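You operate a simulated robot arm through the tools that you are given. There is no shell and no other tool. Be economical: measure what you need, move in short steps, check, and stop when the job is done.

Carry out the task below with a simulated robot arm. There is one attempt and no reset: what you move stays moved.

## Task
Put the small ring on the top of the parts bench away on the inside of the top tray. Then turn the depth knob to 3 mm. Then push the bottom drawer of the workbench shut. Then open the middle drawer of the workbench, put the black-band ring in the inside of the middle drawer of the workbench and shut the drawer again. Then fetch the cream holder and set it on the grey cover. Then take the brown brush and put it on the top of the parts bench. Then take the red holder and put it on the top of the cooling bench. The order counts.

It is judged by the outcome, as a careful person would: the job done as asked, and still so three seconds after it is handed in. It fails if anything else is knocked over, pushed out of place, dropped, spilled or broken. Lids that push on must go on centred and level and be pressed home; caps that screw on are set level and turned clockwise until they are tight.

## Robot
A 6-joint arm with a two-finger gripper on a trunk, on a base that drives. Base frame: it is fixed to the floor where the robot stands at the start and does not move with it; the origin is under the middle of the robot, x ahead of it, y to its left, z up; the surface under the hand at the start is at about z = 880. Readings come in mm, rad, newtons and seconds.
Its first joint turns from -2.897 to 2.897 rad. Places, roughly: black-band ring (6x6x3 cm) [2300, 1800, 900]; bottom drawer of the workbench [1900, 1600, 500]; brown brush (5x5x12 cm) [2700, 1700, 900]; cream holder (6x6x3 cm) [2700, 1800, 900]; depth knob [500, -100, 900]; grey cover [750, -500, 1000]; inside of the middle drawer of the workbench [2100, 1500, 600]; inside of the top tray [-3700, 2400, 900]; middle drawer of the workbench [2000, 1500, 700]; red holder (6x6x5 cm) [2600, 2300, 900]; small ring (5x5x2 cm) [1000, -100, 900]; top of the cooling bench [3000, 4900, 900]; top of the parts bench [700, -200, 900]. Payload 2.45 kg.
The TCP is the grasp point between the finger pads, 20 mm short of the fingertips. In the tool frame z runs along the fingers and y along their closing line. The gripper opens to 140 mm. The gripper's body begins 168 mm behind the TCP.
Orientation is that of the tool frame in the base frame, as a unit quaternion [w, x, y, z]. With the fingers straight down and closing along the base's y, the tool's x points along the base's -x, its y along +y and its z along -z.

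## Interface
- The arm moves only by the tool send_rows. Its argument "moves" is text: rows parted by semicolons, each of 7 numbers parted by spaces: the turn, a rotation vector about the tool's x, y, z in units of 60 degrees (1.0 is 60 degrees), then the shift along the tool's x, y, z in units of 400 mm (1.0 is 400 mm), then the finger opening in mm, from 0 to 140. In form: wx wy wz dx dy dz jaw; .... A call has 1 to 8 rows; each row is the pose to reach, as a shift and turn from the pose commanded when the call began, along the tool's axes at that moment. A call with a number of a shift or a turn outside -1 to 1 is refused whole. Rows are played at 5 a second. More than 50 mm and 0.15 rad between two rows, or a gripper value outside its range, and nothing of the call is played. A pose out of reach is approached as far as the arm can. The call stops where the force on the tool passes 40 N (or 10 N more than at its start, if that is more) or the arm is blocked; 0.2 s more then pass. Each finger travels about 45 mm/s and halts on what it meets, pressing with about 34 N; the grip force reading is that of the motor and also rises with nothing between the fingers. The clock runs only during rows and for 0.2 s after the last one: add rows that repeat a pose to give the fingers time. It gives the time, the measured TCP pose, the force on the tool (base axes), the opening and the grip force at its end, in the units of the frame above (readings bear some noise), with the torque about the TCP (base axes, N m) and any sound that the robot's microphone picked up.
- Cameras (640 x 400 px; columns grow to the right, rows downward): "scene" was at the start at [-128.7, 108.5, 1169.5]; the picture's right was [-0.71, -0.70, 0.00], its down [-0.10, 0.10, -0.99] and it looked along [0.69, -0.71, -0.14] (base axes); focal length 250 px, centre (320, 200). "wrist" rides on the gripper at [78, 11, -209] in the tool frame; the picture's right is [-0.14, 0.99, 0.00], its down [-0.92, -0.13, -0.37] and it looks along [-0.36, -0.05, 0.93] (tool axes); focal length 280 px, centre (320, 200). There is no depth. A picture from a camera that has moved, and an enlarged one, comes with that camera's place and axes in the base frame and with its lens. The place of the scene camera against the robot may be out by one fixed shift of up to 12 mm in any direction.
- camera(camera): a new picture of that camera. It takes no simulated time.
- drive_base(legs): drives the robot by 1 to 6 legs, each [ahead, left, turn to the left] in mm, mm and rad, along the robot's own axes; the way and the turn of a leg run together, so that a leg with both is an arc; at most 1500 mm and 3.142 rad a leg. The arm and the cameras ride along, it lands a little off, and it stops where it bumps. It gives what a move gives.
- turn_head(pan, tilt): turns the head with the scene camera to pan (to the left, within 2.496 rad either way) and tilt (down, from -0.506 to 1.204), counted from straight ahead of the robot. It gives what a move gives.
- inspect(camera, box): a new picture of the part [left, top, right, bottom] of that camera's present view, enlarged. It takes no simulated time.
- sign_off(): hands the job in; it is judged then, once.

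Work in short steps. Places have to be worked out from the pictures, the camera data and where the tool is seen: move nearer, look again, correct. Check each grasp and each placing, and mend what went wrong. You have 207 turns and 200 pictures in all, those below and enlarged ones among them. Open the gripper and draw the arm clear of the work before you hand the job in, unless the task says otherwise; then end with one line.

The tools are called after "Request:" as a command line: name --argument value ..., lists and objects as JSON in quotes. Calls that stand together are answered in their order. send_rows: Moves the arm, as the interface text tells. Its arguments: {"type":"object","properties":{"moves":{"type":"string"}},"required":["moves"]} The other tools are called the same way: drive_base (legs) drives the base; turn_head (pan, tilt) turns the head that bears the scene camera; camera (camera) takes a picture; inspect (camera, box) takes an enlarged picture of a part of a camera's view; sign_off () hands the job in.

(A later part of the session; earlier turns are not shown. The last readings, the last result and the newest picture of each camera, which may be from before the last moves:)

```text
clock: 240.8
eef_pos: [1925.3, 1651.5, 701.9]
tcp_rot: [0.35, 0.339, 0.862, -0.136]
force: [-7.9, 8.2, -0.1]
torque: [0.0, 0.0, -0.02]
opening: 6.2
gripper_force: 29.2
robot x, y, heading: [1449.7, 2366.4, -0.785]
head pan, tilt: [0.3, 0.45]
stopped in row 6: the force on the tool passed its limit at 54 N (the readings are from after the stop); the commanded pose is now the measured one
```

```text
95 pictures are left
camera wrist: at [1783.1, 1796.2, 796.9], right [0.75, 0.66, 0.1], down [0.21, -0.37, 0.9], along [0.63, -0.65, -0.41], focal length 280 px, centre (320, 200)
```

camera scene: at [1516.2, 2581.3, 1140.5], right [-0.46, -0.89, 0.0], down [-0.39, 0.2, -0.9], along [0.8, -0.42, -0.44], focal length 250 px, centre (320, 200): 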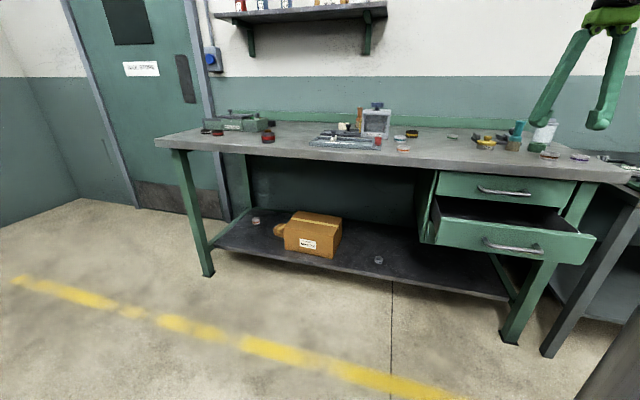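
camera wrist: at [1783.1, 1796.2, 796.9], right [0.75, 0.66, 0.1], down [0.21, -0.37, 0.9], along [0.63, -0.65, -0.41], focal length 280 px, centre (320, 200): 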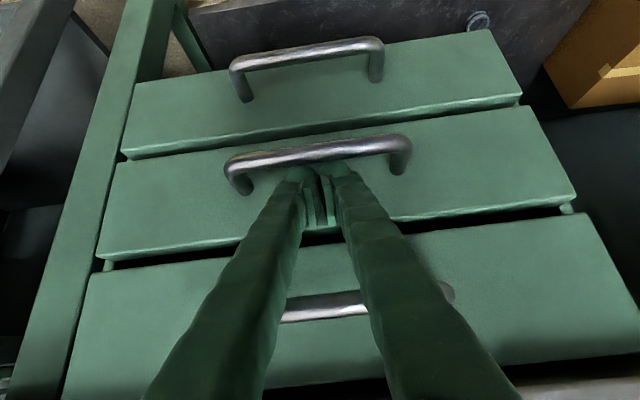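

Shut again; the tips sit just behind the bar. I'll lift them clear vertically first, then withdraw along the finger axis with fingers closed.

Request:
send_rows --moves "0 0 0 -0.018 0 -0.022 0; 0 0 0 -0.036 0 -0.044 0; 0 0 0 -0.054 0 -0.066 0; 0 0 0 -0.054 0 -0.12 0; 0 0 0 -0.054 0 -0.2 0; 0 0 0 -0.054 0 -0.3 0; 0 0 0 -0.054 0 -0.4 0"

Request:
camera --camera "wrist"

Request:
camera --camera "scene"

```text
clock: 241.8
eef_pos: [1910.0, 1666.9, 752.1]
tcp_rot: [0.348, 0.339, 0.864, -0.135]
force: [-0.8, 0.2, -0.1]
torque: [-0.02, 0.01, 0.02]
opening: 0.1
gripper_force: 29.4
robot x, y, heading: [1452.6, 2368.4, -0.777]
head pan, tilt: [0.3, 0.45]
stopped in row 5: the force on the tool passed its limit at 92 N (the readings are from after the stop); the commanded pose is now the measured one
```

```text
94 pictures are left
camera wrist: at [1768.0, 1810.2, 848.7], right [0.75, 0.66, 0.1], down [0.21, -0.37, 0.9], along [0.63, -0.65, -0.42], focal length 280 px, centre (320, 200)
```

wrist: 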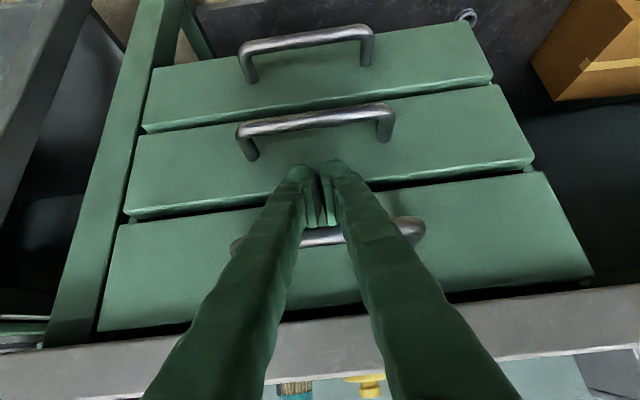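

```text
93 pictures are left
camera scene: at [1516.0, 2581.6, 1140.5], right [-0.46, -0.89, 0.0], down [-0.39, 0.2, -0.9], along [0.8, -0.42, -0.44], focal length 250 px, centre (320, 200)
```

scene: 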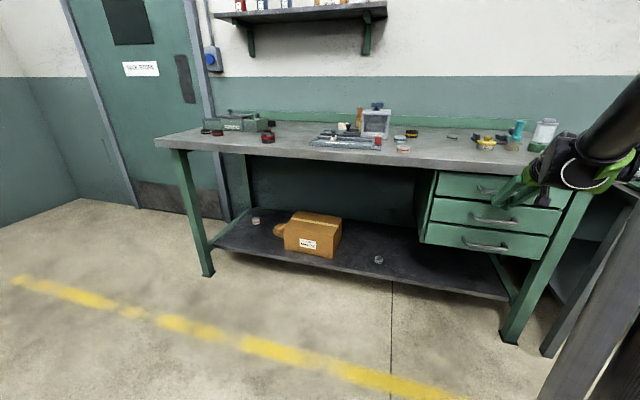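

All drawers look shut. The 92 N came from the finger backs touching the top drawer's bar; the tips are above the middle bar and below the top one, so now a straight horizontal retreat is clear.

Request:
send_rows --moves "0 0 0 0.02 0 -0.016 0; 0 0 0 0.06 0 -0.056 0; 0 0 0 0.12 0 -0.116 0; 0 0 0 0.19 0 -0.186 0; 0 0 0 0.26 0 -0.256 0; 0 0 0 0.33 0 -0.326 0"

Request:
camera --camera "wrist"

Request:
camera --camera "scene"

```text
clock: 243.2
eef_pos: [1773.9, 1791.4, 754.5]
tcp_rot: [0.348, 0.339, 0.864, -0.135]
force: [-0.5, 0.1, -0.5]
torque: [0.08, -0.03, 0.04]
opening: 0.2
gripper_force: 29.2
robot x, y, heading: [1451.3, 2368.0, -0.785]
head pan, tilt: [0.3, 0.45]
```

```text
92 pictures are left
camera wrist: at [1631.6, 1935.8, 851.6], right [0.75, 0.66, 0.1], down [0.21, -0.37, 0.9], along [0.63, -0.65, -0.42], focal length 280 px, centre (320, 200)
```

wrist: 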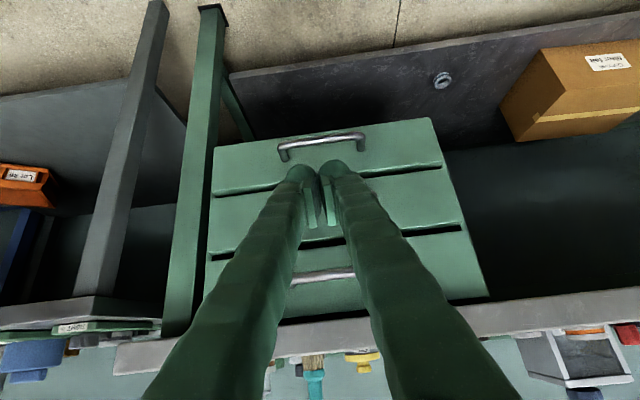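

```text
91 pictures are left
camera scene: at [1516.0, 2581.5, 1140.5], right [-0.46, -0.89, 0.0], down [-0.39, 0.2, -0.9], along [0.8, -0.42, -0.44], focal length 250 px, centre (320, 200)
```

scene: 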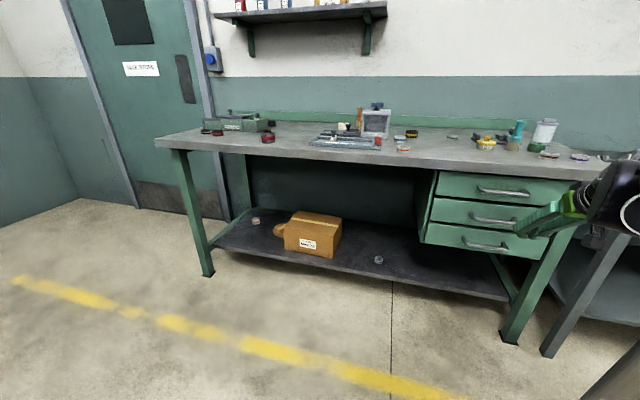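

All three drawers are shut. Bringing the tool upright and high, then driving closer to where the cream holder stands.

Request:
send_rows --moves "0 0.1 0 -0.08 0 -0.08 20; 0 0.21 0 -0.16 0 -0.16 40; 0 0.32 0 -0.24 0 -0.24 60; 0 0.43 0 -0.32 0 -0.32 80; 0 0.54 0 -0.4 0 -0.4 90; 0 0.65 0 -0.48 0 -0.48 90; 0 0.75 0 -0.56 0 -0.56 90; 0 0.75 0 -0.64 0 -0.64 90"

Request:
send_rows --moves "0 0 0 0 0 -0.1 90; 0 0 0 0 0 -0.2 90; 0 0 0 0 0 -0.25 90"

Request:
drive_base --legs '[[0, 423, 0], [430, 0, 0]]'

Request:
camera --camera "wrist"

Request:
camera --camera "scene"

```text
clock: 245.0
eef_pos: [1778.3, 1785.8, 1115.0]
tcp_rot: [-0.01, 0.365, 0.931, 0.005]
force: [-1.2, -1.0, -0.3]
torque: [-0.02, -0.01, -0.02]
opening: 90.1
gripper_force: 0.2
robot x, y, heading: [1451.1, 2370.2, -0.783]
head pan, tilt: [0.3, 0.45]
```

```text
clock: 245.8
eef_pos: [1781.0, 1784.2, 1215.1]
tcp_rot: [-0.009, 0.364, 0.931, 0.005]
force: [1.2, -0.5, 0.3]
torque: [-0.01, 0.0, 0.01]
opening: 89.9
gripper_force: 0.0
robot x, y, heading: [1446.7, 2369.5, -0.788]
head pan, tilt: [0.3, 0.45]
```

```text
clock: 250.6
eef_pos: [2378.4, 1785.9, 1215.0]
tcp_rot: [-0.009, 0.365, 0.931, 0.005]
force: [0.1, 0.1, 0.2]
torque: [0.0, -0.01, -0.01]
opening: 90.0
gripper_force: 0.0
robot x, y, heading: [2047.2, 2374.8, -0.781]
head pan, tilt: [0.3, 0.45]
```

```text
90 pictures are left
camera wrist: at [2330.5, 1844.3, 1427.2], right [0.77, 0.63, 0.0], down [0.59, -0.73, 0.35], along [0.22, -0.27, -0.94], focal length 280 px, centre (320, 200)
```

wrist: 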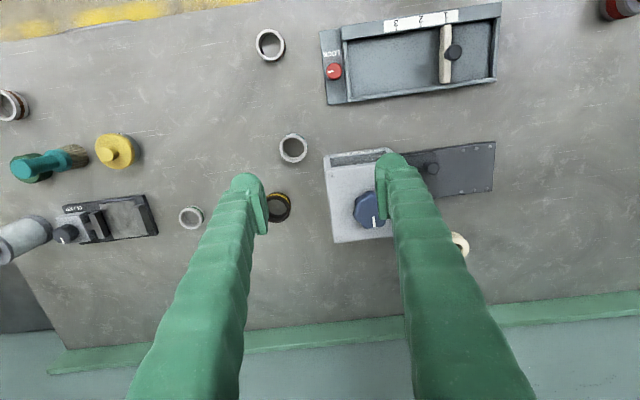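

```text
89 pictures are left
camera scene: at [2114.4, 2585.0, 1140.5], right [-0.47, -0.89, 0.0], down [-0.39, 0.2, -0.9], along [0.8, -0.42, -0.44], focal length 250 px, centre (320, 200)
```

scene: 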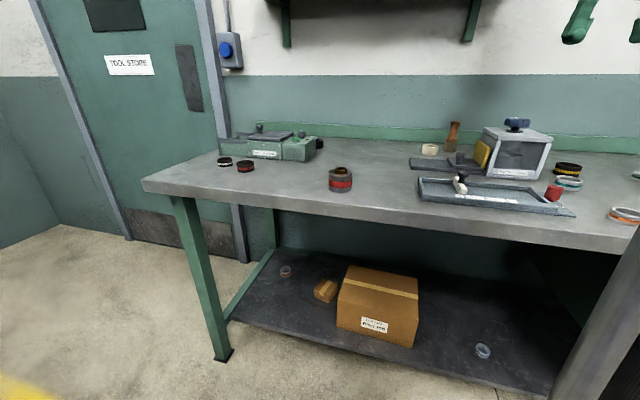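

Now I can see the cream holder (~[2745,1797]), the brush behind it and the red holder. Moving left and down first, below shelf level, then forward.

Request:
send_rows --moves "0 0 0 0 0.083 0.06 90; 0 0 0 0 0.166 0.12 90; 0 0 0 0 0.249 0.18 90; 0 0 0 0 0.332 0.24 90; 0 0 0 0 0.415 0.3 90; 0 0 0 0 0.498 0.36 90; 0 0 0 0 0.581 0.42 90; 0 0 0 0 0.66 0.48 90"

Request:
send_rows --moves "0 0 0 -0.1 0 0 90; 0 0 0 -0.2 0 0 90; 0 0 0 -0.3 0 0 90; 0 0 0 -0.4 0 0 90; 0 0 0 -0.48 0 0 90"

Request:
camera --camera "wrist"

Request:
camera --camera "scene"

```text
clock: 252.4
eef_pos: [2555.2, 1982.7, 1022.1]
tcp_rot: [-0.009, 0.365, 0.931, 0.005]
force: [0.2, 0.0, 0.6]
torque: [0.01, 0.01, 0.02]
opening: 90.0
gripper_force: 0.0
robot x, y, heading: [2046.7, 2369.2, -0.786]
head pan, tilt: [0.3, 0.45]
```

```text
clock: 253.6
eef_pos: [2694.9, 1852.8, 1018.0]
tcp_rot: [-0.009, 0.366, 0.931, 0.005]
force: [-0.4, 0.2, -0.3]
torque: [-0.05, -0.04, 0.0]
opening: 90.1
gripper_force: 0.0
robot x, y, heading: [2048.6, 2371.0, -0.781]
head pan, tilt: [0.3, 0.45]
```

```text
88 pictures are left
camera wrist: at [2647.1, 1910.2, 1229.3], right [0.77, 0.63, 0.0], down [0.59, -0.73, 0.35], along [0.22, -0.27, -0.94], focal length 280 px, centre (320, 200)
```

wrist: 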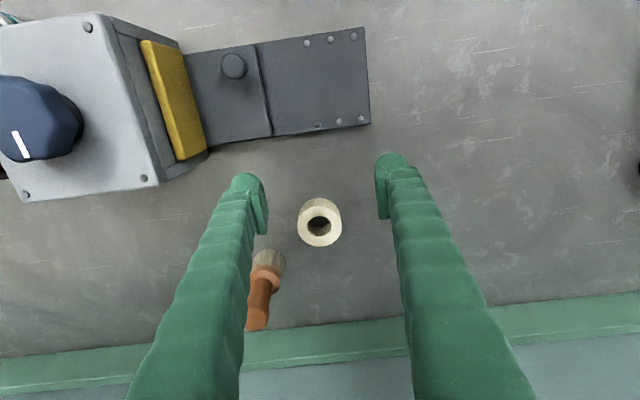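

```text
87 pictures are left
camera scene: at [2114.2, 2585.2, 1140.5], right [-0.47, -0.89, 0.0], down [-0.39, 0.2, -0.9], along [0.8, -0.42, -0.44], focal length 250 px, centre (320, 200)
```

scene: 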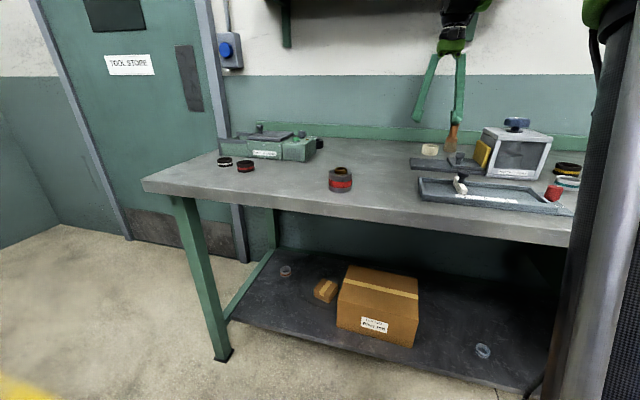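

Cream holder at about [2746,1787], with the brush clear of the finger path. Moving over it and descending.

Request:
send_rows --moves "0 0 0 -0.1 -0.014 0 80; 0 0 0 -0.2065 -0.0285 0 76; 0 0 0 -0.2065 -0.0285 0.08 76; 0 0 0 -0.2065 -0.0285 0.15 76; 0 0 0 -0.2065 -0.0285 0.15 76"

Request:
camera --camera "wrist"

```text
clock: 254.8
eef_pos: [2748.5, 1789.5, 955.2]
tcp_rot: [-0.009, 0.365, 0.931, 0.004]
force: [0.0, -0.3, 0.7]
torque: [-0.01, 0.02, -0.01]
opening: 76.0
gripper_force: 0.1
robot x, y, heading: [2048.0, 2367.9, -0.783]
head pan, tilt: [0.3, 0.45]
```

```text
86 pictures are left
camera wrist: at [2699.8, 1846.9, 1168.0], right [0.77, 0.63, 0.0], down [0.59, -0.73, 0.35], along [0.22, -0.27, -0.94], focal length 280 px, centre (320, 200)
```

wrist: 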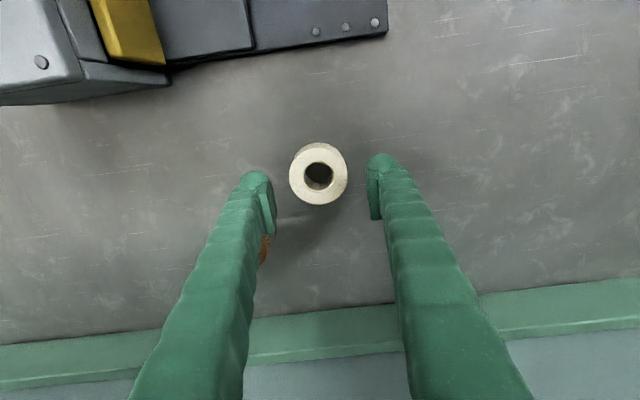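

Centred. Descending and closing on it.

Request:
send_rows --moves "0 0 0 0 0 0.07 76; 0 0 0 0 0 0.125 76; 0 0 0 0 0 0.125 60; 0 0 0 0 0 0.125 45; 0 0 0 0 0 0.125 40; 0 0 0 0 0 0.125 40; 0 0 0 0 0 0.02 40; 0 0 0 0 0 -0.1 40"

Request:
camera --camera "wrist"

```text
clock: 256.6
eef_pos: [2748.6, 1788.5, 999.8]
tcp_rot: [-0.01, 0.365, 0.931, 0.004]
force: [0.6, 0.2, -1.5]
torque: [0.04, 0.04, -0.01]
opening: 55.4
gripper_force: 33.8
robot x, y, heading: [2046.8, 2370.5, -0.78]
head pan, tilt: [0.3, 0.45]
```

```text
85 pictures are left
camera wrist: at [2700.2, 1846.7, 1210.9], right [0.77, 0.63, 0.0], down [0.59, -0.73, 0.35], along [0.22, -0.27, -0.94], focal length 280 px, centre (320, 200)
```

wrist: 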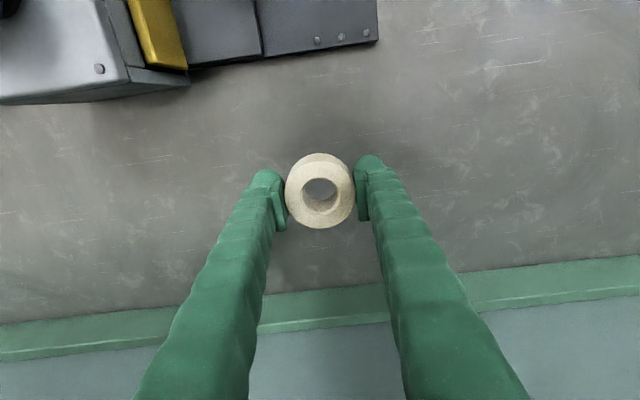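

Holder gripped. Backing out from under the shelf, then rising and folding for the drive.

Request:
send_rows --moves "0 0 0 0.1 0 0 40; 0 0 0 0.21 0 0 40; 0 0 0 0.32 0 0 40; 0 0 0 0.43 0 0 40; 0 0 0 0.54 0 0 40; 0 0 0 0.65 0 0 40; 0 0 0 0.75 0 -0.03 40"

Request:
send_rows --moves "0 0 0 0.07 0 -0.07 40; 0 0 0 0.14 0 -0.14 40; 0 0 0 0.21 0 -0.21 40; 0 0 0 0.28 0 -0.28 40; 0 0 0 0.35 0 -0.35 40; 0 0 0 0.42 0 -0.42 40; 0 0 0 0.49 0 -0.49 40; 0 0 0 0.55 0 -0.54 40"

Request:
send_rows --moves "0 0 0 0 -0.107 0 40; 0 0 0 0 -0.214 0 40; 0 0 0 0 -0.321 0 40; 0 0 0 0 -0.428 0 40; 0 0 0 0 -0.535 0 40; 0 0 0 0 -0.642 0 40; 0 0 0 0 -0.749 0 40; 0 0 0 0 -0.856 0 40"

```text
clock: 258.2
eef_pos: [2528.1, 1989.9, 1017.5]
tcp_rot: [-0.01, 0.365, 0.931, 0.004]
force: [0.8, 0.5, -1.1]
torque: [0.05, 0.01, 0.0]
opening: 55.4
gripper_force: 33.8
robot x, y, heading: [2046.1, 2369.3, -0.779]
head pan, tilt: [0.3, 0.45]
```

```text
clock: 260.0
eef_pos: [2372.4, 2135.6, 1238.1]
tcp_rot: [-0.009, 0.364, 0.931, 0.004]
force: [0.3, 0.1, -1.3]
torque: [0.03, 0.02, -0.02]
opening: 55.5
gripper_force: 34.7
robot x, y, heading: [2047.7, 2369.2, -0.782]
head pan, tilt: [0.3, 0.45]
```

```text
clock: 261.8
eef_pos: [2137.3, 1888.7, 1236.2]
tcp_rot: [-0.01, 0.365, 0.931, 0.005]
force: [-0.3, 1.0, -0.9]
torque: [-0.05, -0.01, -0.02]
opening: 55.4
gripper_force: 34.2
robot x, y, heading: [2048.8, 2366.7, -0.781]
head pan, tilt: [0.3, 0.45]
```

Holding the holder in the travel pose. Driving back down the aisle to the parts bench, facing it.

Request:
drive_base --legs '[[-185, -644, 0], [72, -1222, 0], [72, -1222, 0]]'

Request:
camera --camera "scene"

Request:
camera --camera "wrist"

```text
clock: 277.2
eef_pos: [-88.3, -292.8, 1236.5]
tcp_rot: [-0.01, 0.37, 0.929, 0.004]
force: [0.5, 0.5, -0.7]
torque: [0.02, 0.01, -0.01]
opening: 55.4
gripper_force: 34.1
robot x, y, heading: [-176.8, 190.4, -0.792]
head pan, tilt: [0.3, 0.45]
```

```text
84 pictures are left
camera scene: at [-105.1, 404.2, 1140.5], right [-0.47, -0.88, 0.0], down [-0.38, 0.21, -0.9], along [0.79, -0.43, -0.44], focal length 250 px, centre (320, 200)
```

scene: 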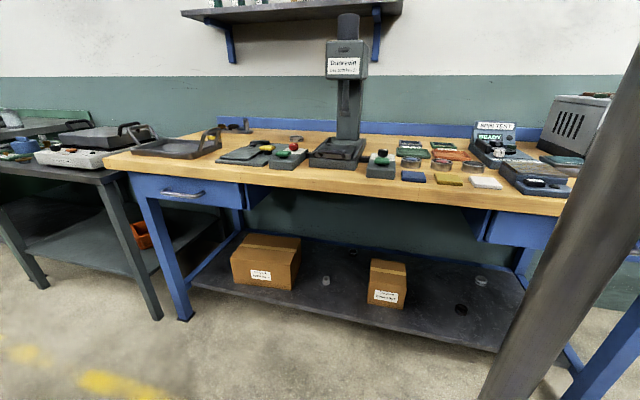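

```text
83 pictures are left
camera wrist: at [-136.1, -234.2, 1447.4], right [0.78, 0.63, 0.0], down [0.59, -0.73, 0.35], along [0.22, -0.27, -0.94], focal length 280 px, centre (320, 200)
```

wrist: 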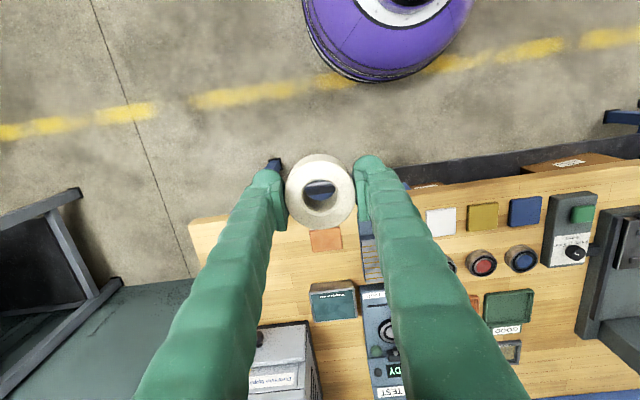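

I don't yet see an obvious grey cover at its listed place. Enlarging the relevant parts of the view.

Request:
inspect --camera "scene" --box '[300, 80, 480, 192]'

Request:
inspect --camera "scene" --box '[460, 80, 620, 200]'

```text
3.56 times, centred on (390, 136) of scene
camera zoom: at [-105.1, 404.2, 1140.5], right [-0.47, -0.88, 0.0], down [-0.38, 0.21, -0.9], along [0.79, -0.43, -0.44], focal length 887 px, centre (71, 428)
```

zoom: 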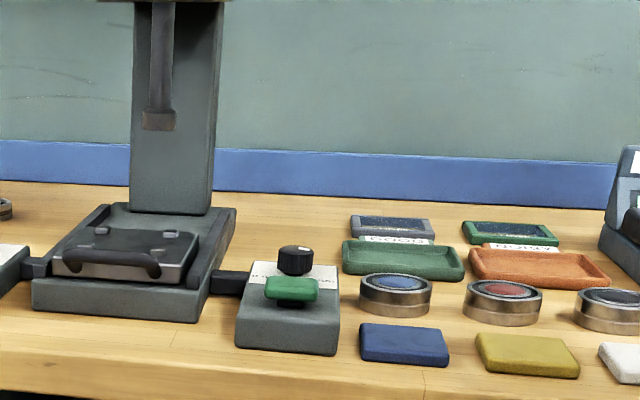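

```text
3.33 times, centred on (540, 140) of scene
camera zoom: at [-105.1, 404.2, 1140.5], right [-0.47, -0.88, 0.0], down [-0.38, 0.21, -0.9], along [0.79, -0.43, -0.44], focal length 832 px, centre (-413, 400)
```

zoom: 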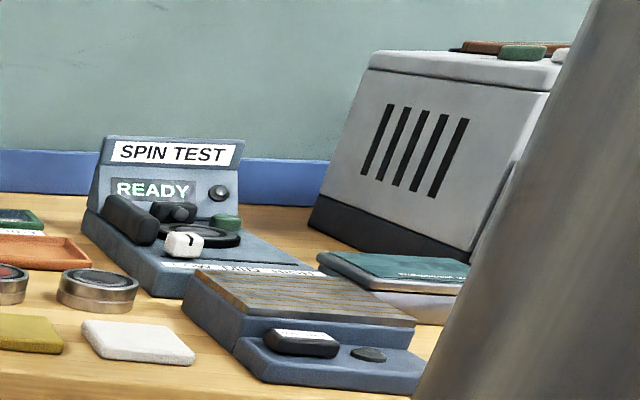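

Two small framed pieces labelled something like "COVER" lie behind the trays. I'll bring the wrist camera over them to read the labels.

Request:
send_rows --moves "0 0 0 0 0.1 0 40; 0 0 0 0 0.2 0 40; 0 0 0 0 0.3 0 40; 0 0 0 0 0.4 0 40; 0 0 0 0 0.5 0 40; 0 0 0 0 0.6 0 40; 0 0 0 0 0.7 0 40; 0 0 0 -0.05 0.78 0 40"

Request:
camera --camera "wrist"

```text
clock: 279.0
eef_pos: [141.2, -79.4, 1237.5]
tcp_rot: [-0.009, 0.369, 0.929, 0.005]
force: [-0.5, -0.2, -1.2]
torque: [-0.01, -0.04, -0.01]
opening: 55.0
gripper_force: 34.0
robot x, y, heading: [-174.0, 190.8, -0.795]
head pan, tilt: [0.3, 0.45]
```

```text
80 pictures are left
camera wrist: at [93.9, -20.6, 1448.8], right [0.78, 0.63, 0.0], down [0.59, -0.73, 0.35], along [0.22, -0.27, -0.94], focal length 280 px, centre (320, 200)
```

wrist: 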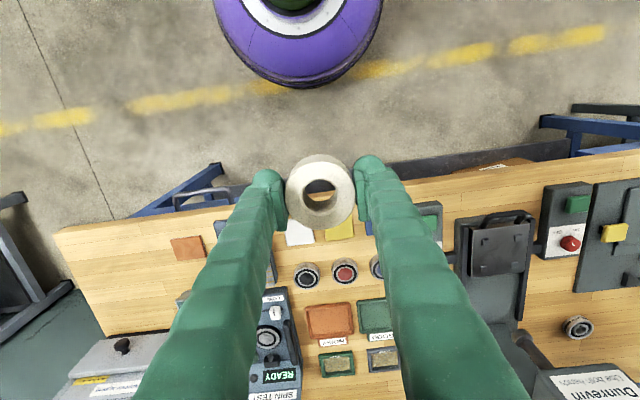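

Request:
inspect --camera "wrist" --box '[296, 290, 416, 390]'

Request:
inspect --camera "wrist" --box '[40, 280, 200, 400]'

```text
4.00 times, centred on (356, 340) of wrist
camera zoom: at [93.9, -20.6, 1448.8], right [0.78, 0.63, 0.0], down [0.59, -0.73, 0.35], along [0.22, -0.27, -0.94], focal length 1122 px, centre (176, -360)
```

zoom: 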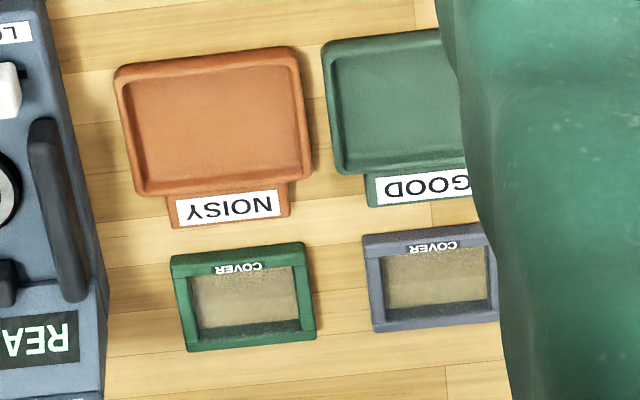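

```text
3.33 times, centred on (120, 340) of wrist
camera zoom: at [93.9, -20.6, 1448.8], right [0.78, 0.63, 0.0], down [0.59, -0.73, 0.35], along [0.22, -0.27, -0.94], focal length 935 px, centre (987, -267)
```

zoom: 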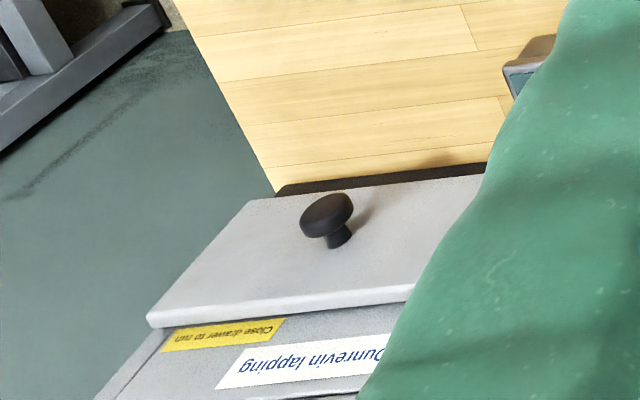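

The grey frame marked "COVER" at about [645,-430,890] is the grey cover (the listed place is just coarsely rounded). I'll drive nearer and move over it.

Request:
drive_base --legs '[[194, 47, 0]]'

Request:
send_rows --moves "0 0 0 -0.09 0.015 0.05 40; 0 0 0 -0.18 0.03 0.1 40; 0 0 0 -0.27 0.045 0.15 40; 0 0 0 -0.36 0.06 0.2 40; 0 0 0 -0.45 0.075 0.25 40; 0 0 0 -0.54 0.09 0.3 40; 0 0 0 -0.63 0.105 0.35 40; 0 0 0 -0.72 0.12 0.4 40"

Request:
camera --camera "wrist"

```text
clock: 280.6
eef_pos: [309.5, -182.5, 1237.1]
tcp_rot: [-0.01, 0.369, 0.929, 0.005]
force: [-0.3, -0.1, -0.2]
torque: [-0.01, -0.01, 0.0]
opening: 55.2
gripper_force: 34.1
robot x, y, heading: [-3.1, 84.5, -0.788]
head pan, tilt: [0.3, 0.45]
```

```text
clock: 282.4
eef_pos: [548.6, -340.9, 1070.6]
tcp_rot: [-0.01, 0.369, 0.929, 0.005]
force: [-0.8, -0.3, 0.3]
torque: [-0.01, -0.05, 0.02]
opening: 55.0
gripper_force: 33.9
robot x, y, heading: [-8.5, 90.2, -0.794]
head pan, tilt: [0.3, 0.45]
```

```text
77 pictures are left
camera wrist: at [502.0, -282.6, 1282.0], right [0.78, 0.63, 0.0], down [0.59, -0.73, 0.35], along [0.22, -0.27, -0.94], focal length 280 px, centre (320, 200)
```

wrist: 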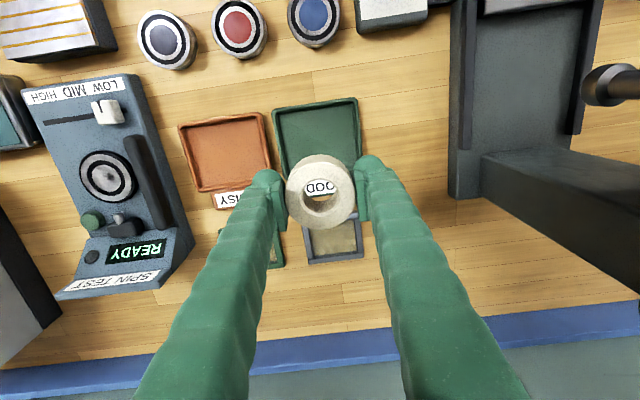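

Cover centre ≈ [647,-426]. Moving over it, levelling the small tilt, and lowering partway.

Request:
send_rows --moves "0 -0.01 0 -0.11 0.005 0.03 40; 0 -0.022 0 -0.22 0.01 0.06 40; 0 -0.022 0 -0.324 0.014 0.1 40; 0 -0.022 0 -0.324 0.014 0.2 40; 0 -0.022 0 -0.324 0.014 0.29 40; 0 -0.022 0 -0.324 0.014 0.29 40"

Request:
camera --camera "wrist"

Request:
camera --camera "scene"

```text
clock: 283.8
eef_pos: [645.7, -424.2, 952.4]
tcp_rot: [0.001, 0.369, 0.929, 0.0]
force: [-0.2, -0.3, -1.0]
torque: [0.0, -0.03, -0.02]
opening: 55.3
gripper_force: 34.3
robot x, y, heading: [-8.2, 86.3, -0.796]
head pan, tilt: [0.3, 0.45]
```

```text
76 pictures are left
camera wrist: at [594.4, -364.4, 1162.2], right [0.78, 0.63, 0.0], down [0.58, -0.72, 0.37], along [0.23, -0.29, -0.93], focal length 280 px, centre (320, 200)
```

wrist: 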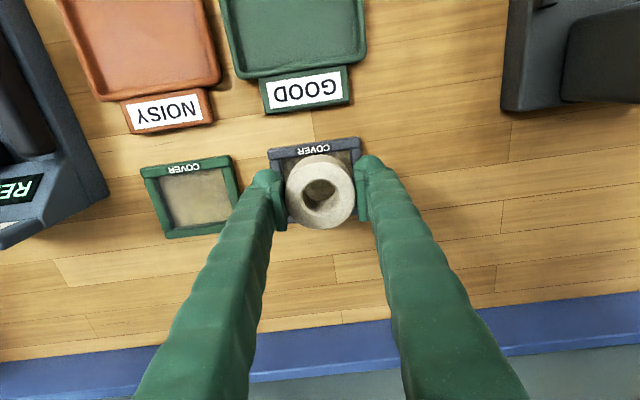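

```text
75 pictures are left
camera scene: at [63.0, 301.1, 1140.5], right [-0.47, -0.88, 0.0], down [-0.38, 0.21, -0.9], along [0.79, -0.43, -0.44], focal length 250 px, centre (320, 200)
```

scene: 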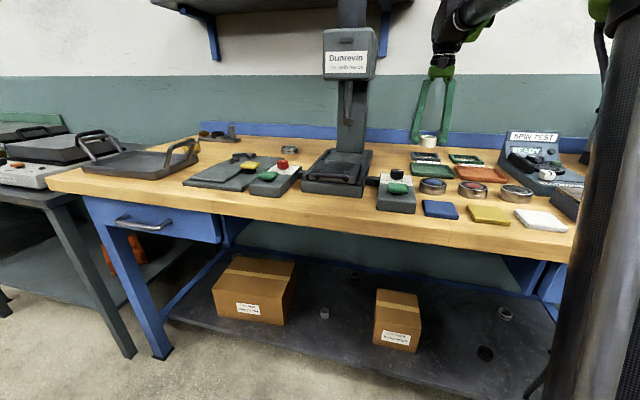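

Nearly centred (about 6 mm short). Shifting slightly forward and lowering gently until contact.

Request:
send_rows --moves "0 0 0 -0.015 0 0.04 40; 0 0 0 -0.015 0 0.06 40; 0 0 0 -0.015 0 0.07 40; 0 0 0 -0.015 0 0.08 40; 0 0 0 -0.015 0 0.09 40; 0 0 0 -0.015 0 0.1 40; 0 0 0 -0.015 0 0.11 40; 0 0 0 -0.015 0 0.12 40"

Request:
camera --camera "wrist"

```text
clock: 285.4
eef_pos: [650.4, -431.4, 912.2]
tcp_rot: [0.001, 0.37, 0.929, 0.0]
force: [-3.0, 1.8, 15.7]
torque: [0.03, 0.1, -0.02]
opening: 55.9
gripper_force: 33.5
robot x, y, heading: [-7.0, 91.5, -0.791]
head pan, tilt: [0.3, 0.45]
stopped in row 8: the force on the tool passed its limit at 45 N (the readings are from after the stop); the commanded pose is now the measured one
```

```text
74 pictures are left
camera wrist: at [599.1, -367.2, 1120.5], right [0.78, 0.63, 0.0], down [0.58, -0.72, 0.37], along [0.23, -0.29, -0.93], focal length 280 px, centre (320, 200)
```

wrist: 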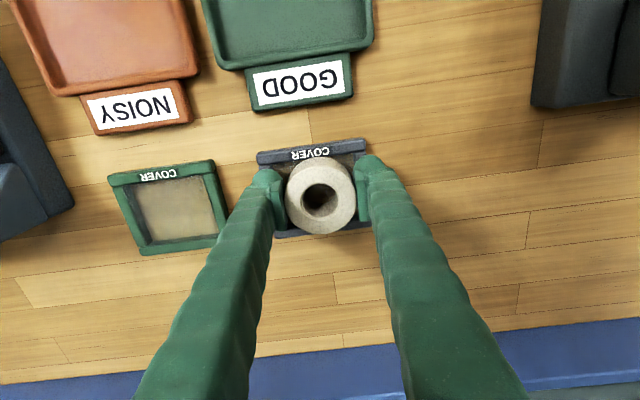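

Holder rests on the grey cover. Opening and lifting off.

Request:
send_rows --moves "0 0 0 0 0 -0.002 60; 0 0 0 0 0 -0.003 66; 0 0 0 0 0 -0.003 66; 0 0 0 0 0 -0.06 66; 0 0 0 0 0 -0.15 66; 0 0 0 0 0 -0.25 66; 0 0 0 0.06 0 -0.33 66"

Request:
camera --camera "wrist"

Request:
inspect --camera "scene" --box '[360, 110, 520, 210]'

```text
clock: 287.0
eef_pos: [634.3, -413.6, 1040.0]
tcp_rot: [0.001, 0.369, 0.93, 0.0]
force: [0.1, -1.2, -0.5]
torque: [0.04, 0.03, -0.03]
opening: 66.1
gripper_force: 0.0
robot x, y, heading: [-5.4, 90.9, -0.79]
head pan, tilt: [0.3, 0.45]
```

```text
73 pictures are left
camera wrist: at [584.0, -351.7, 1250.0], right [0.78, 0.63, 0.0], down [0.58, -0.72, 0.37], along [0.23, -0.29, -0.93], focal length 280 px, centre (320, 200)
```

wrist: 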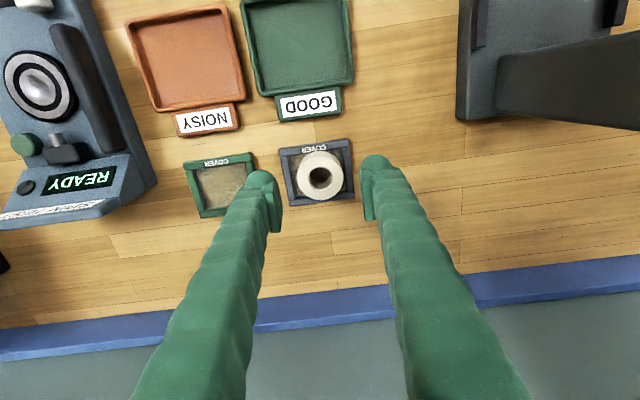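

```text
4.00 times, centred on (440, 160) of scene
camera zoom: at [63.2, 300.9, 1140.5], right [-0.47, -0.88, 0.0], down [-0.38, 0.21, -0.9], along [0.79, -0.43, -0.44], focal length 998 px, centre (-160, 360)
```

zoom: 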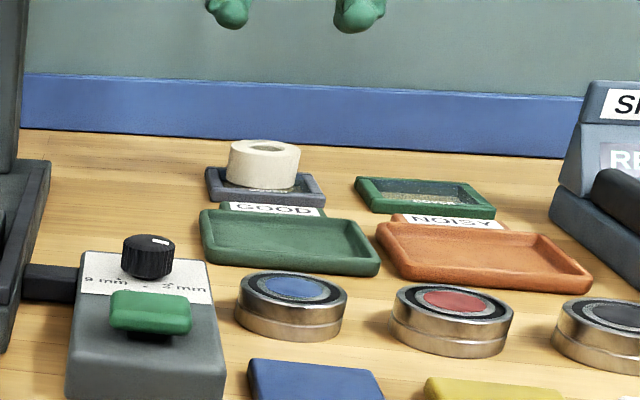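

The cream holder sits level on the grey cover. Folding the arm for the return trip to fetch the brush.

Request:
send_rows --moves "0 0 0 0.1 0 -0.02 66; 0 0 0 0.21 0 -0.05 66; 0 0 0 0.32 0 -0.08 66; 0 0 0 0.43 0 -0.11 66; 0 0 0 0.54 0 -0.14 66; 0 0 0 0.65 0 -0.17 66; 0 0 0 0.75 0 -0.2 66"

Request:
send_rows --moves "0 0 0 0.045 -0.07 -0.04 66; 0 0 0 0.09 -0.14 -0.08 66; 0 0 0 0.135 -0.21 -0.12 66; 0 0 0 0.18 -0.28 -0.16 66; 0 0 0 0.225 -0.35 -0.2 66; 0 0 0 0.27 -0.42 -0.24 66; 0 0 0 0.31 -0.5 -0.27 66"

Request:
send_rows --moves "0 0 0 0 -0.11 0 66; 0 0 0 0 -0.22 0 66; 0 0 0 0 -0.33 0 66; 0 0 0 0 -0.43 0 66"

```text
clock: 288.6
eef_pos: [414.4, -206.0, 1124.2]
tcp_rot: [0.001, 0.369, 0.929, 0.0]
force: [1.2, 0.8, 0.5]
torque: [0.06, 0.09, -0.01]
opening: 65.7
gripper_force: 0.0
robot x, y, heading: [-4.1, 88.8, -0.794]
head pan, tilt: [0.3, 0.45]
```

```text
clock: 290.2
eef_pos: [187.9, -265.8, 1227.8]
tcp_rot: [0.002, 0.369, 0.929, 0.001]
force: [0.4, -0.3, 0.2]
torque: [-0.01, 0.05, 0.0]
opening: 66.2
gripper_force: 0.0
robot x, y, heading: [-1.6, 86.2, -0.793]
head pan, tilt: [0.3, 0.45]
```

```text
clock: 291.2
eef_pos: [68.5, -390.5, 1227.0]
tcp_rot: [0.001, 0.37, 0.929, 0.0]
force: [0.4, 0.4, -0.8]
torque: [-0.03, 0.03, 0.03]
opening: 65.9
gripper_force: 0.1
robot x, y, heading: [-2.7, 88.1, -0.798]
head pan, tilt: [0.3, 0.45]
```

Driving back to the workbench, a little closer this time since the brush stands farther back.

Request:
drive_base --legs '[[-190, 0, 0], [-89, 1206, 0], [-89, 1206, 0], [173, 648, 0]]'

Request:
camera --camera "scene"

Request:
camera --camera "wrist"

```text
clock: 307.3
eef_pos: [2051.4, 1894.9, 1227.3]
tcp_rot: [0.0, 0.359, 0.933, 0.001]
force: [0.3, 0.6, 0.3]
torque: [-0.02, -0.01, -0.02]
opening: 65.8
gripper_force: 0.0
robot x, y, heading: [1968.6, 2370.5, -0.774]
head pan, tilt: [0.3, 0.45]
```

```text
71 pictures are left
camera scene: at [2034.1, 2586.7, 1140.5], right [-0.46, -0.89, 0.0], down [-0.39, 0.2, -0.9], along [0.8, -0.41, -0.44], focal length 250 px, centre (320, 200)
```

scene: 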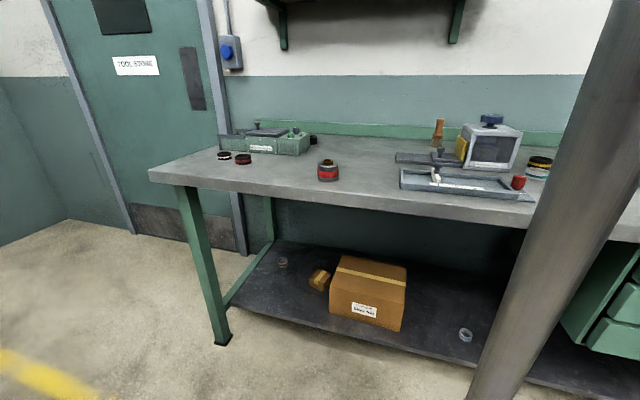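

```text
70 pictures are left
camera wrist: at [2000.4, 1955.9, 1436.6], right [0.77, 0.64, 0.0], down [0.59, -0.71, 0.37], along [0.24, -0.28, -0.93], focal length 280 px, centre (320, 200)
```

wrist: 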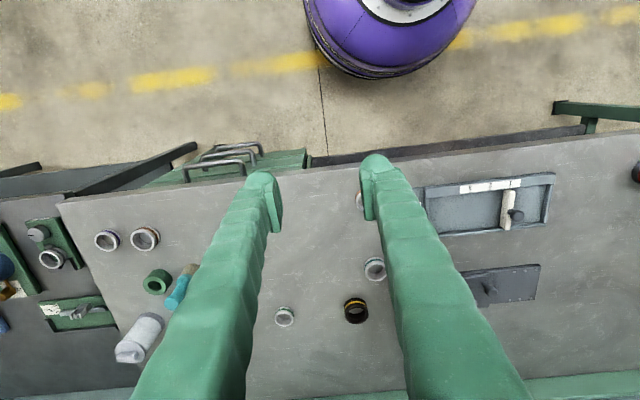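

Moving the base a bit closer, then left and down with the arm.

Request:
drive_base --legs '[[120, 60, 0]]'

Request:
send_rows --moves "0 0 0 0 0.11 0.03 80; 0 0 0 0 0.22 0.06 80; 0 0 0 0 0.33 0.09 80; 0 0 0 -0.03 0.44 0.13 80; 0 0 0 -0.06 0.55 0.17 80; 0 0 0 -0.09 0.66 0.21 80; 0 0 0 -0.12 0.77 0.25 80; 0 0 0 -0.15 0.86 0.29 80"

Request:
camera --camera "wrist"

```text
clock: 308.6
eef_pos: [2174.9, 1855.6, 1227.3]
tcp_rot: [0.001, 0.362, 0.932, 0.0]
force: [0.1, 0.6, -0.2]
torque: [-0.01, -0.01, 0.01]
opening: 65.8
gripper_force: 0.0
robot x, y, heading: [2092.3, 2331.7, -0.774]
head pan, tilt: [0.3, 0.45]
```

```text
clock: 310.4
eef_pos: [2451.7, 2068.3, 1111.5]
tcp_rot: [0.002, 0.363, 0.932, 0.0]
force: [0.7, -0.4, -0.3]
torque: [-0.01, 0.02, -0.04]
opening: 79.9
gripper_force: 0.0
robot x, y, heading: [2090.6, 2329.9, -0.78]
head pan, tilt: [0.3, 0.45]
```

```text
69 pictures are left
camera wrist: at [2400.1, 2130.9, 1320.4], right [0.77, 0.64, 0.0], down [0.59, -0.72, 0.37], along [0.24, -0.28, -0.93], focal length 280 px, centre (320, 200)
```

wrist: 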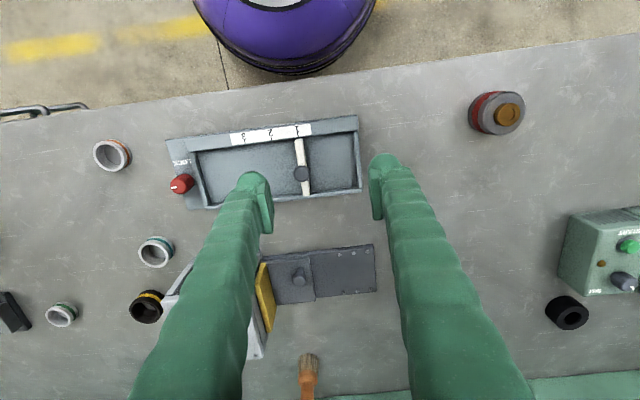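

Brush base confirmed at ≈[2730,1696]. Advancing along a lane left of the box, staying low enough for the shelf.

Request:
send_rows --moves "0 0 0 -0.115 0 0.03 80; 0 0 0 -0.23 0 0.06 80; 0 0 0 -0.345 0 0.09 80; 0 0 0 -0.46 0 0.12 80; 0 0 0 -0.575 0 0.15 80; 0 0 0 -0.69 0 0.18 80; 0 0 0 -0.805 0 0.2 80; 0 0 0 -0.91 0 0.2 80"

Request:
camera --camera "wrist"

Request:
camera --camera "scene"

```text
clock: 312.2
eef_pos: [2720.8, 1825.5, 1033.0]
tcp_rot: [0.002, 0.362, 0.932, 0.0]
force: [0.6, 0.0, 0.1]
torque: [-0.08, -0.07, 0.01]
opening: 79.9
gripper_force: 0.0
robot x, y, heading: [2096.4, 2328.3, -0.778]
head pan, tilt: [0.3, 0.45]
```

```text
68 pictures are left
camera wrist: at [2668.5, 1886.4, 1242.2], right [0.77, 0.64, 0.0], down [0.59, -0.72, 0.37], along [0.24, -0.28, -0.93], focal length 280 px, centre (320, 200)
```

wrist: 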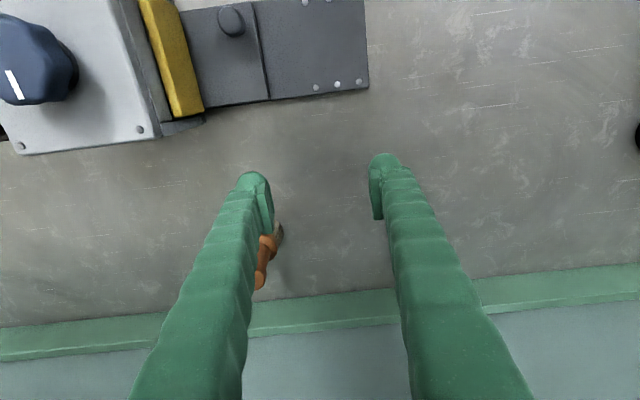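

```text
67 pictures are left
camera scene: at [2158.2, 2547.3, 1140.5], right [-0.46, -0.89, 0.0], down [-0.39, 0.2, -0.9], along [0.8, -0.41, -0.44], focal length 250 px, centre (320, 200)
```

scene: 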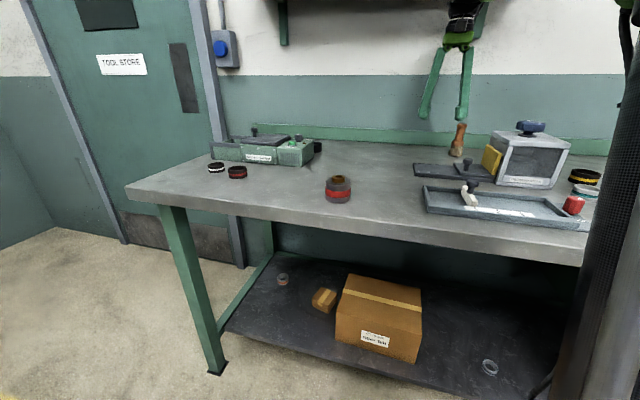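

Sliding right behind the box, lowering, and checking before moving onto the brush.

Request:
send_rows --moves "0 0 0 -0.05 -0.04 0 76; 0 0 0 -0.05 -0.13 0 76; 0 0 0 -0.05 -0.224 0 76; 0 0 0 -0.05 -0.224 0.08 76; 0 0 0 -0.05 -0.224 0.165 76; 0 0 0 -0.05 -0.224 0.165 76"

Request:
camera --camera "wrist"

Request:
inspect --camera "scene" --box '[380, 60, 580, 220]'

```text
clock: 313.6
eef_pos: [2674.6, 1743.8, 966.1]
tcp_rot: [0.002, 0.361, 0.932, 0.001]
force: [0.0, -0.1, -1.0]
torque: [0.02, 0.03, -0.02]
opening: 76.0
gripper_force: 0.0
robot x, y, heading: [2090.6, 2332.6, -0.775]
head pan, tilt: [0.3, 0.45]
```

```text
66 pictures are left
camera wrist: at [2622.5, 1805.1, 1175.8], right [0.77, 0.64, 0.0], down [0.59, -0.72, 0.37], along [0.24, -0.28, -0.93], focal length 280 px, centre (320, 200)
```

wrist: 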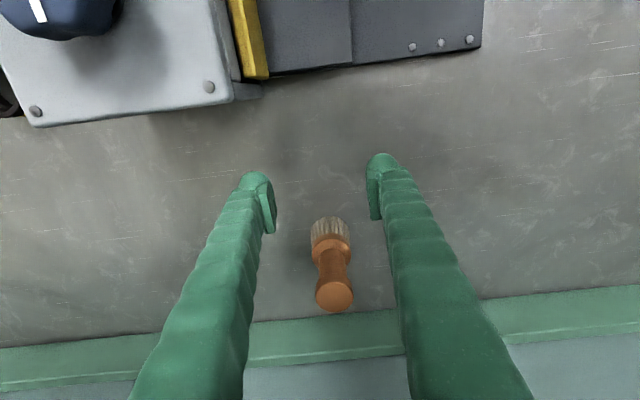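

```text
2.50 times, centred on (480, 140) of scene
camera zoom: at [2158.5, 2547.0, 1140.5], right [-0.46, -0.89, 0.0], down [-0.39, 0.2, -0.9], along [0.8, -0.41, -0.44], focal length 624 px, centre (-80, 350)
```

zoom: 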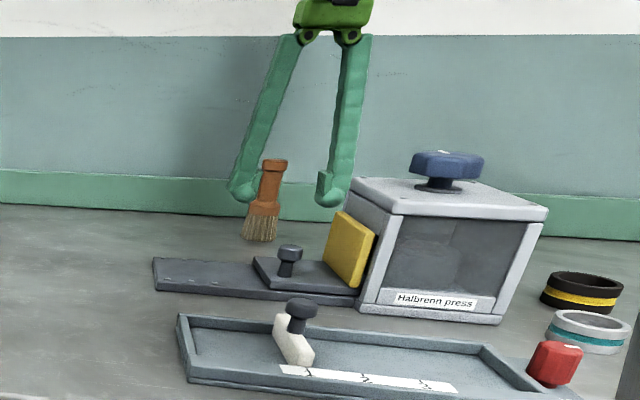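

The brush stands right between the finger lanes. Moving forward 68 mm to straddle the handle, then closing.

Request:
send_rows --moves "0 0 0 -0.06 0.006 0.01 76; 0 0 0 -0.12 0.006 0.015 76; 0 0 0 -0.171 0.006 0.015 76; 0 0 0 -0.171 0.006 0.015 55; 0 0 0 -0.171 0.006 0.015 38; 0 0 0 -0.171 0.006 0.015 20; 0 0 0 -0.171 0.006 0.015 15; 0 0 0 -0.171 0.006 0.015 15"

Request:
camera --camera "wrist"

Request:
inspect --camera "scene" --box '[380, 60, 580, 220]'

```text
clock: 315.4
eef_pos: [2726.8, 1699.0, 960.0]
tcp_rot: [0.001, 0.362, 0.932, 0.0]
force: [0.5, 0.3, -0.4]
torque: [0.02, 0.02, 0.01]
opening: 25.9
gripper_force: 34.1
robot x, y, heading: [2094.2, 2331.1, -0.776]
head pan, tilt: [0.3, 0.45]
```

```text
64 pictures are left
camera wrist: at [2674.4, 1760.2, 1170.1], right [0.77, 0.64, 0.0], down [0.59, -0.72, 0.37], along [0.24, -0.28, -0.93], focal length 280 px, centre (320, 200)
```

wrist: 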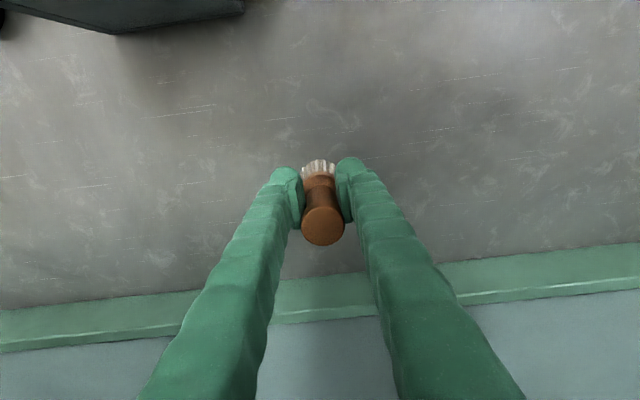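

```text
2.50 times, centred on (480, 140) of scene
camera zoom: at [2158.6, 2547.0, 1140.5], right [-0.46, -0.89, 0.0], down [-0.39, 0.2, -0.9], along [0.8, -0.41, -0.44], focal length 624 px, centre (-80, 350)
```

zoom: 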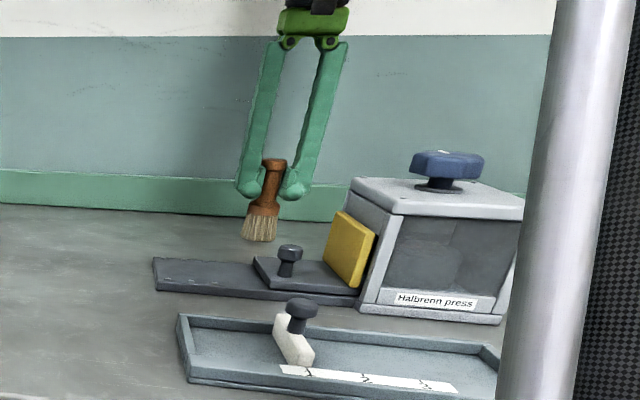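

Brush gripped firmly. Lifting, side-stepping to the clear lane, and backing out.

Request:
send_rows --moves "0 0 0 0 0 -0.06 15; 0 0 0 0 0 -0.12 15; 0 0 0 0.08 0.06 -0.12 15; 0 0 0 0.14 0.14 -0.12 15; 0 0 0 0.2 0.22 -0.12 15; 0 0 0 0.3 0.24 -0.13 15; 0 0 0 0.42 0.24 -0.15 15; 0 0 0 0.53 0.24 -0.17 15"

Request:
send_rows --moves "0 0 0 0.094 0 -0.065 15; 0 0 0 0.188 0 -0.13 15; 0 0 0 0.282 0 -0.195 15; 0 0 0 0.376 0 -0.26 15; 0 0 0 0.47 0 -0.325 15; 0 0 0 0.564 0 -0.39 15; 0 0 0 0.658 0 -0.455 15; 0 0 0 0.75 0 -0.52 15"

Request:
send_rows --moves "0 0 0 0 -0.115 0 15; 0 0 0 0 -0.23 0 15; 0 0 0 0 -0.345 0 15; 0 0 0 0 -0.46 0 15; 0 0 0 0 -0.575 0 15; 0 0 0 0 -0.69 0 15; 0 0 0 0 -0.805 0 15; 0 0 0 0 -0.9 0 15"

Request:
camera --camera "wrist"

Request:
camera --camera "scene"

```text
clock: 317.2
eef_pos: [2636.8, 1912.0, 1027.8]
tcp_rot: [0.002, 0.361, 0.933, 0.0]
force: [1.8, -0.1, -0.5]
torque: [0.06, 0.1, -0.01]
opening: 26.1
gripper_force: 34.4
robot x, y, heading: [2092.8, 2333.7, -0.774]
head pan, tilt: [0.3, 0.45]
```

```text
clock: 319.0
eef_pos: [2412.7, 2115.4, 1237.6]
tcp_rot: [0.001, 0.362, 0.932, 0.0]
force: [0.4, -0.3, -0.4]
torque: [0.03, 0.03, -0.02]
opening: 26.1
gripper_force: 34.5
robot x, y, heading: [2094.1, 2330.4, -0.776]
head pan, tilt: [0.3, 0.45]
```

```text
clock: 320.8
eef_pos: [2169.9, 1850.9, 1235.4]
tcp_rot: [0.0, 0.361, 0.932, 0.001]
force: [-0.2, 0.6, -0.8]
torque: [-0.06, 0.02, -0.02]
opening: 25.9
gripper_force: 33.7
robot x, y, heading: [2094.0, 2334.9, -0.779]
head pan, tilt: [0.3, 0.45]
```

```text
62 pictures are left
camera wrist: at [2117.4, 1911.8, 1444.9], right [0.77, 0.64, 0.0], down [0.59, -0.72, 0.37], along [0.24, -0.28, -0.93], focal length 280 px, centre (320, 200)
```

wrist: 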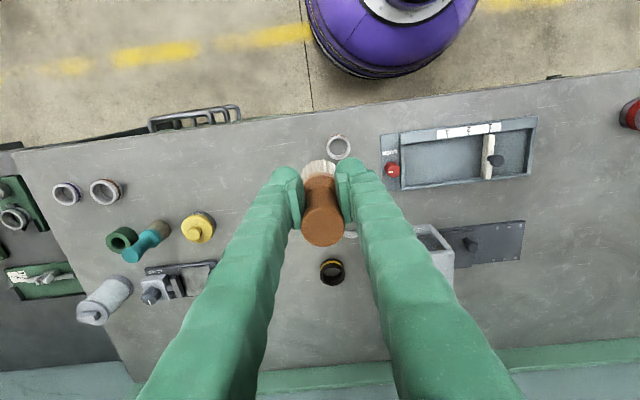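

```text
61 pictures are left
camera scene: at [2158.3, 2547.4, 1140.5], right [-0.46, -0.89, 0.0], down [-0.39, 0.2, -0.9], along [0.8, -0.41, -0.44], focal length 250 px, centre (320, 200)
```

scene: 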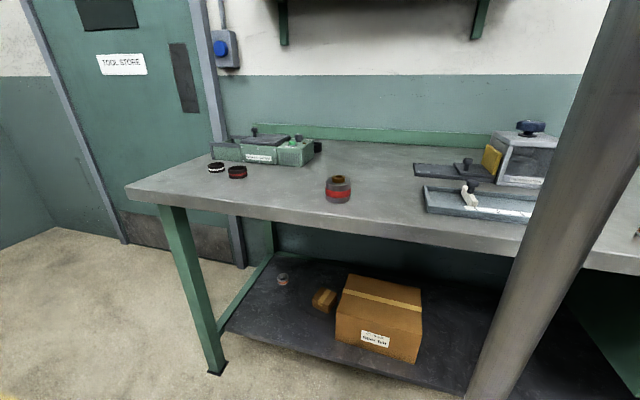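

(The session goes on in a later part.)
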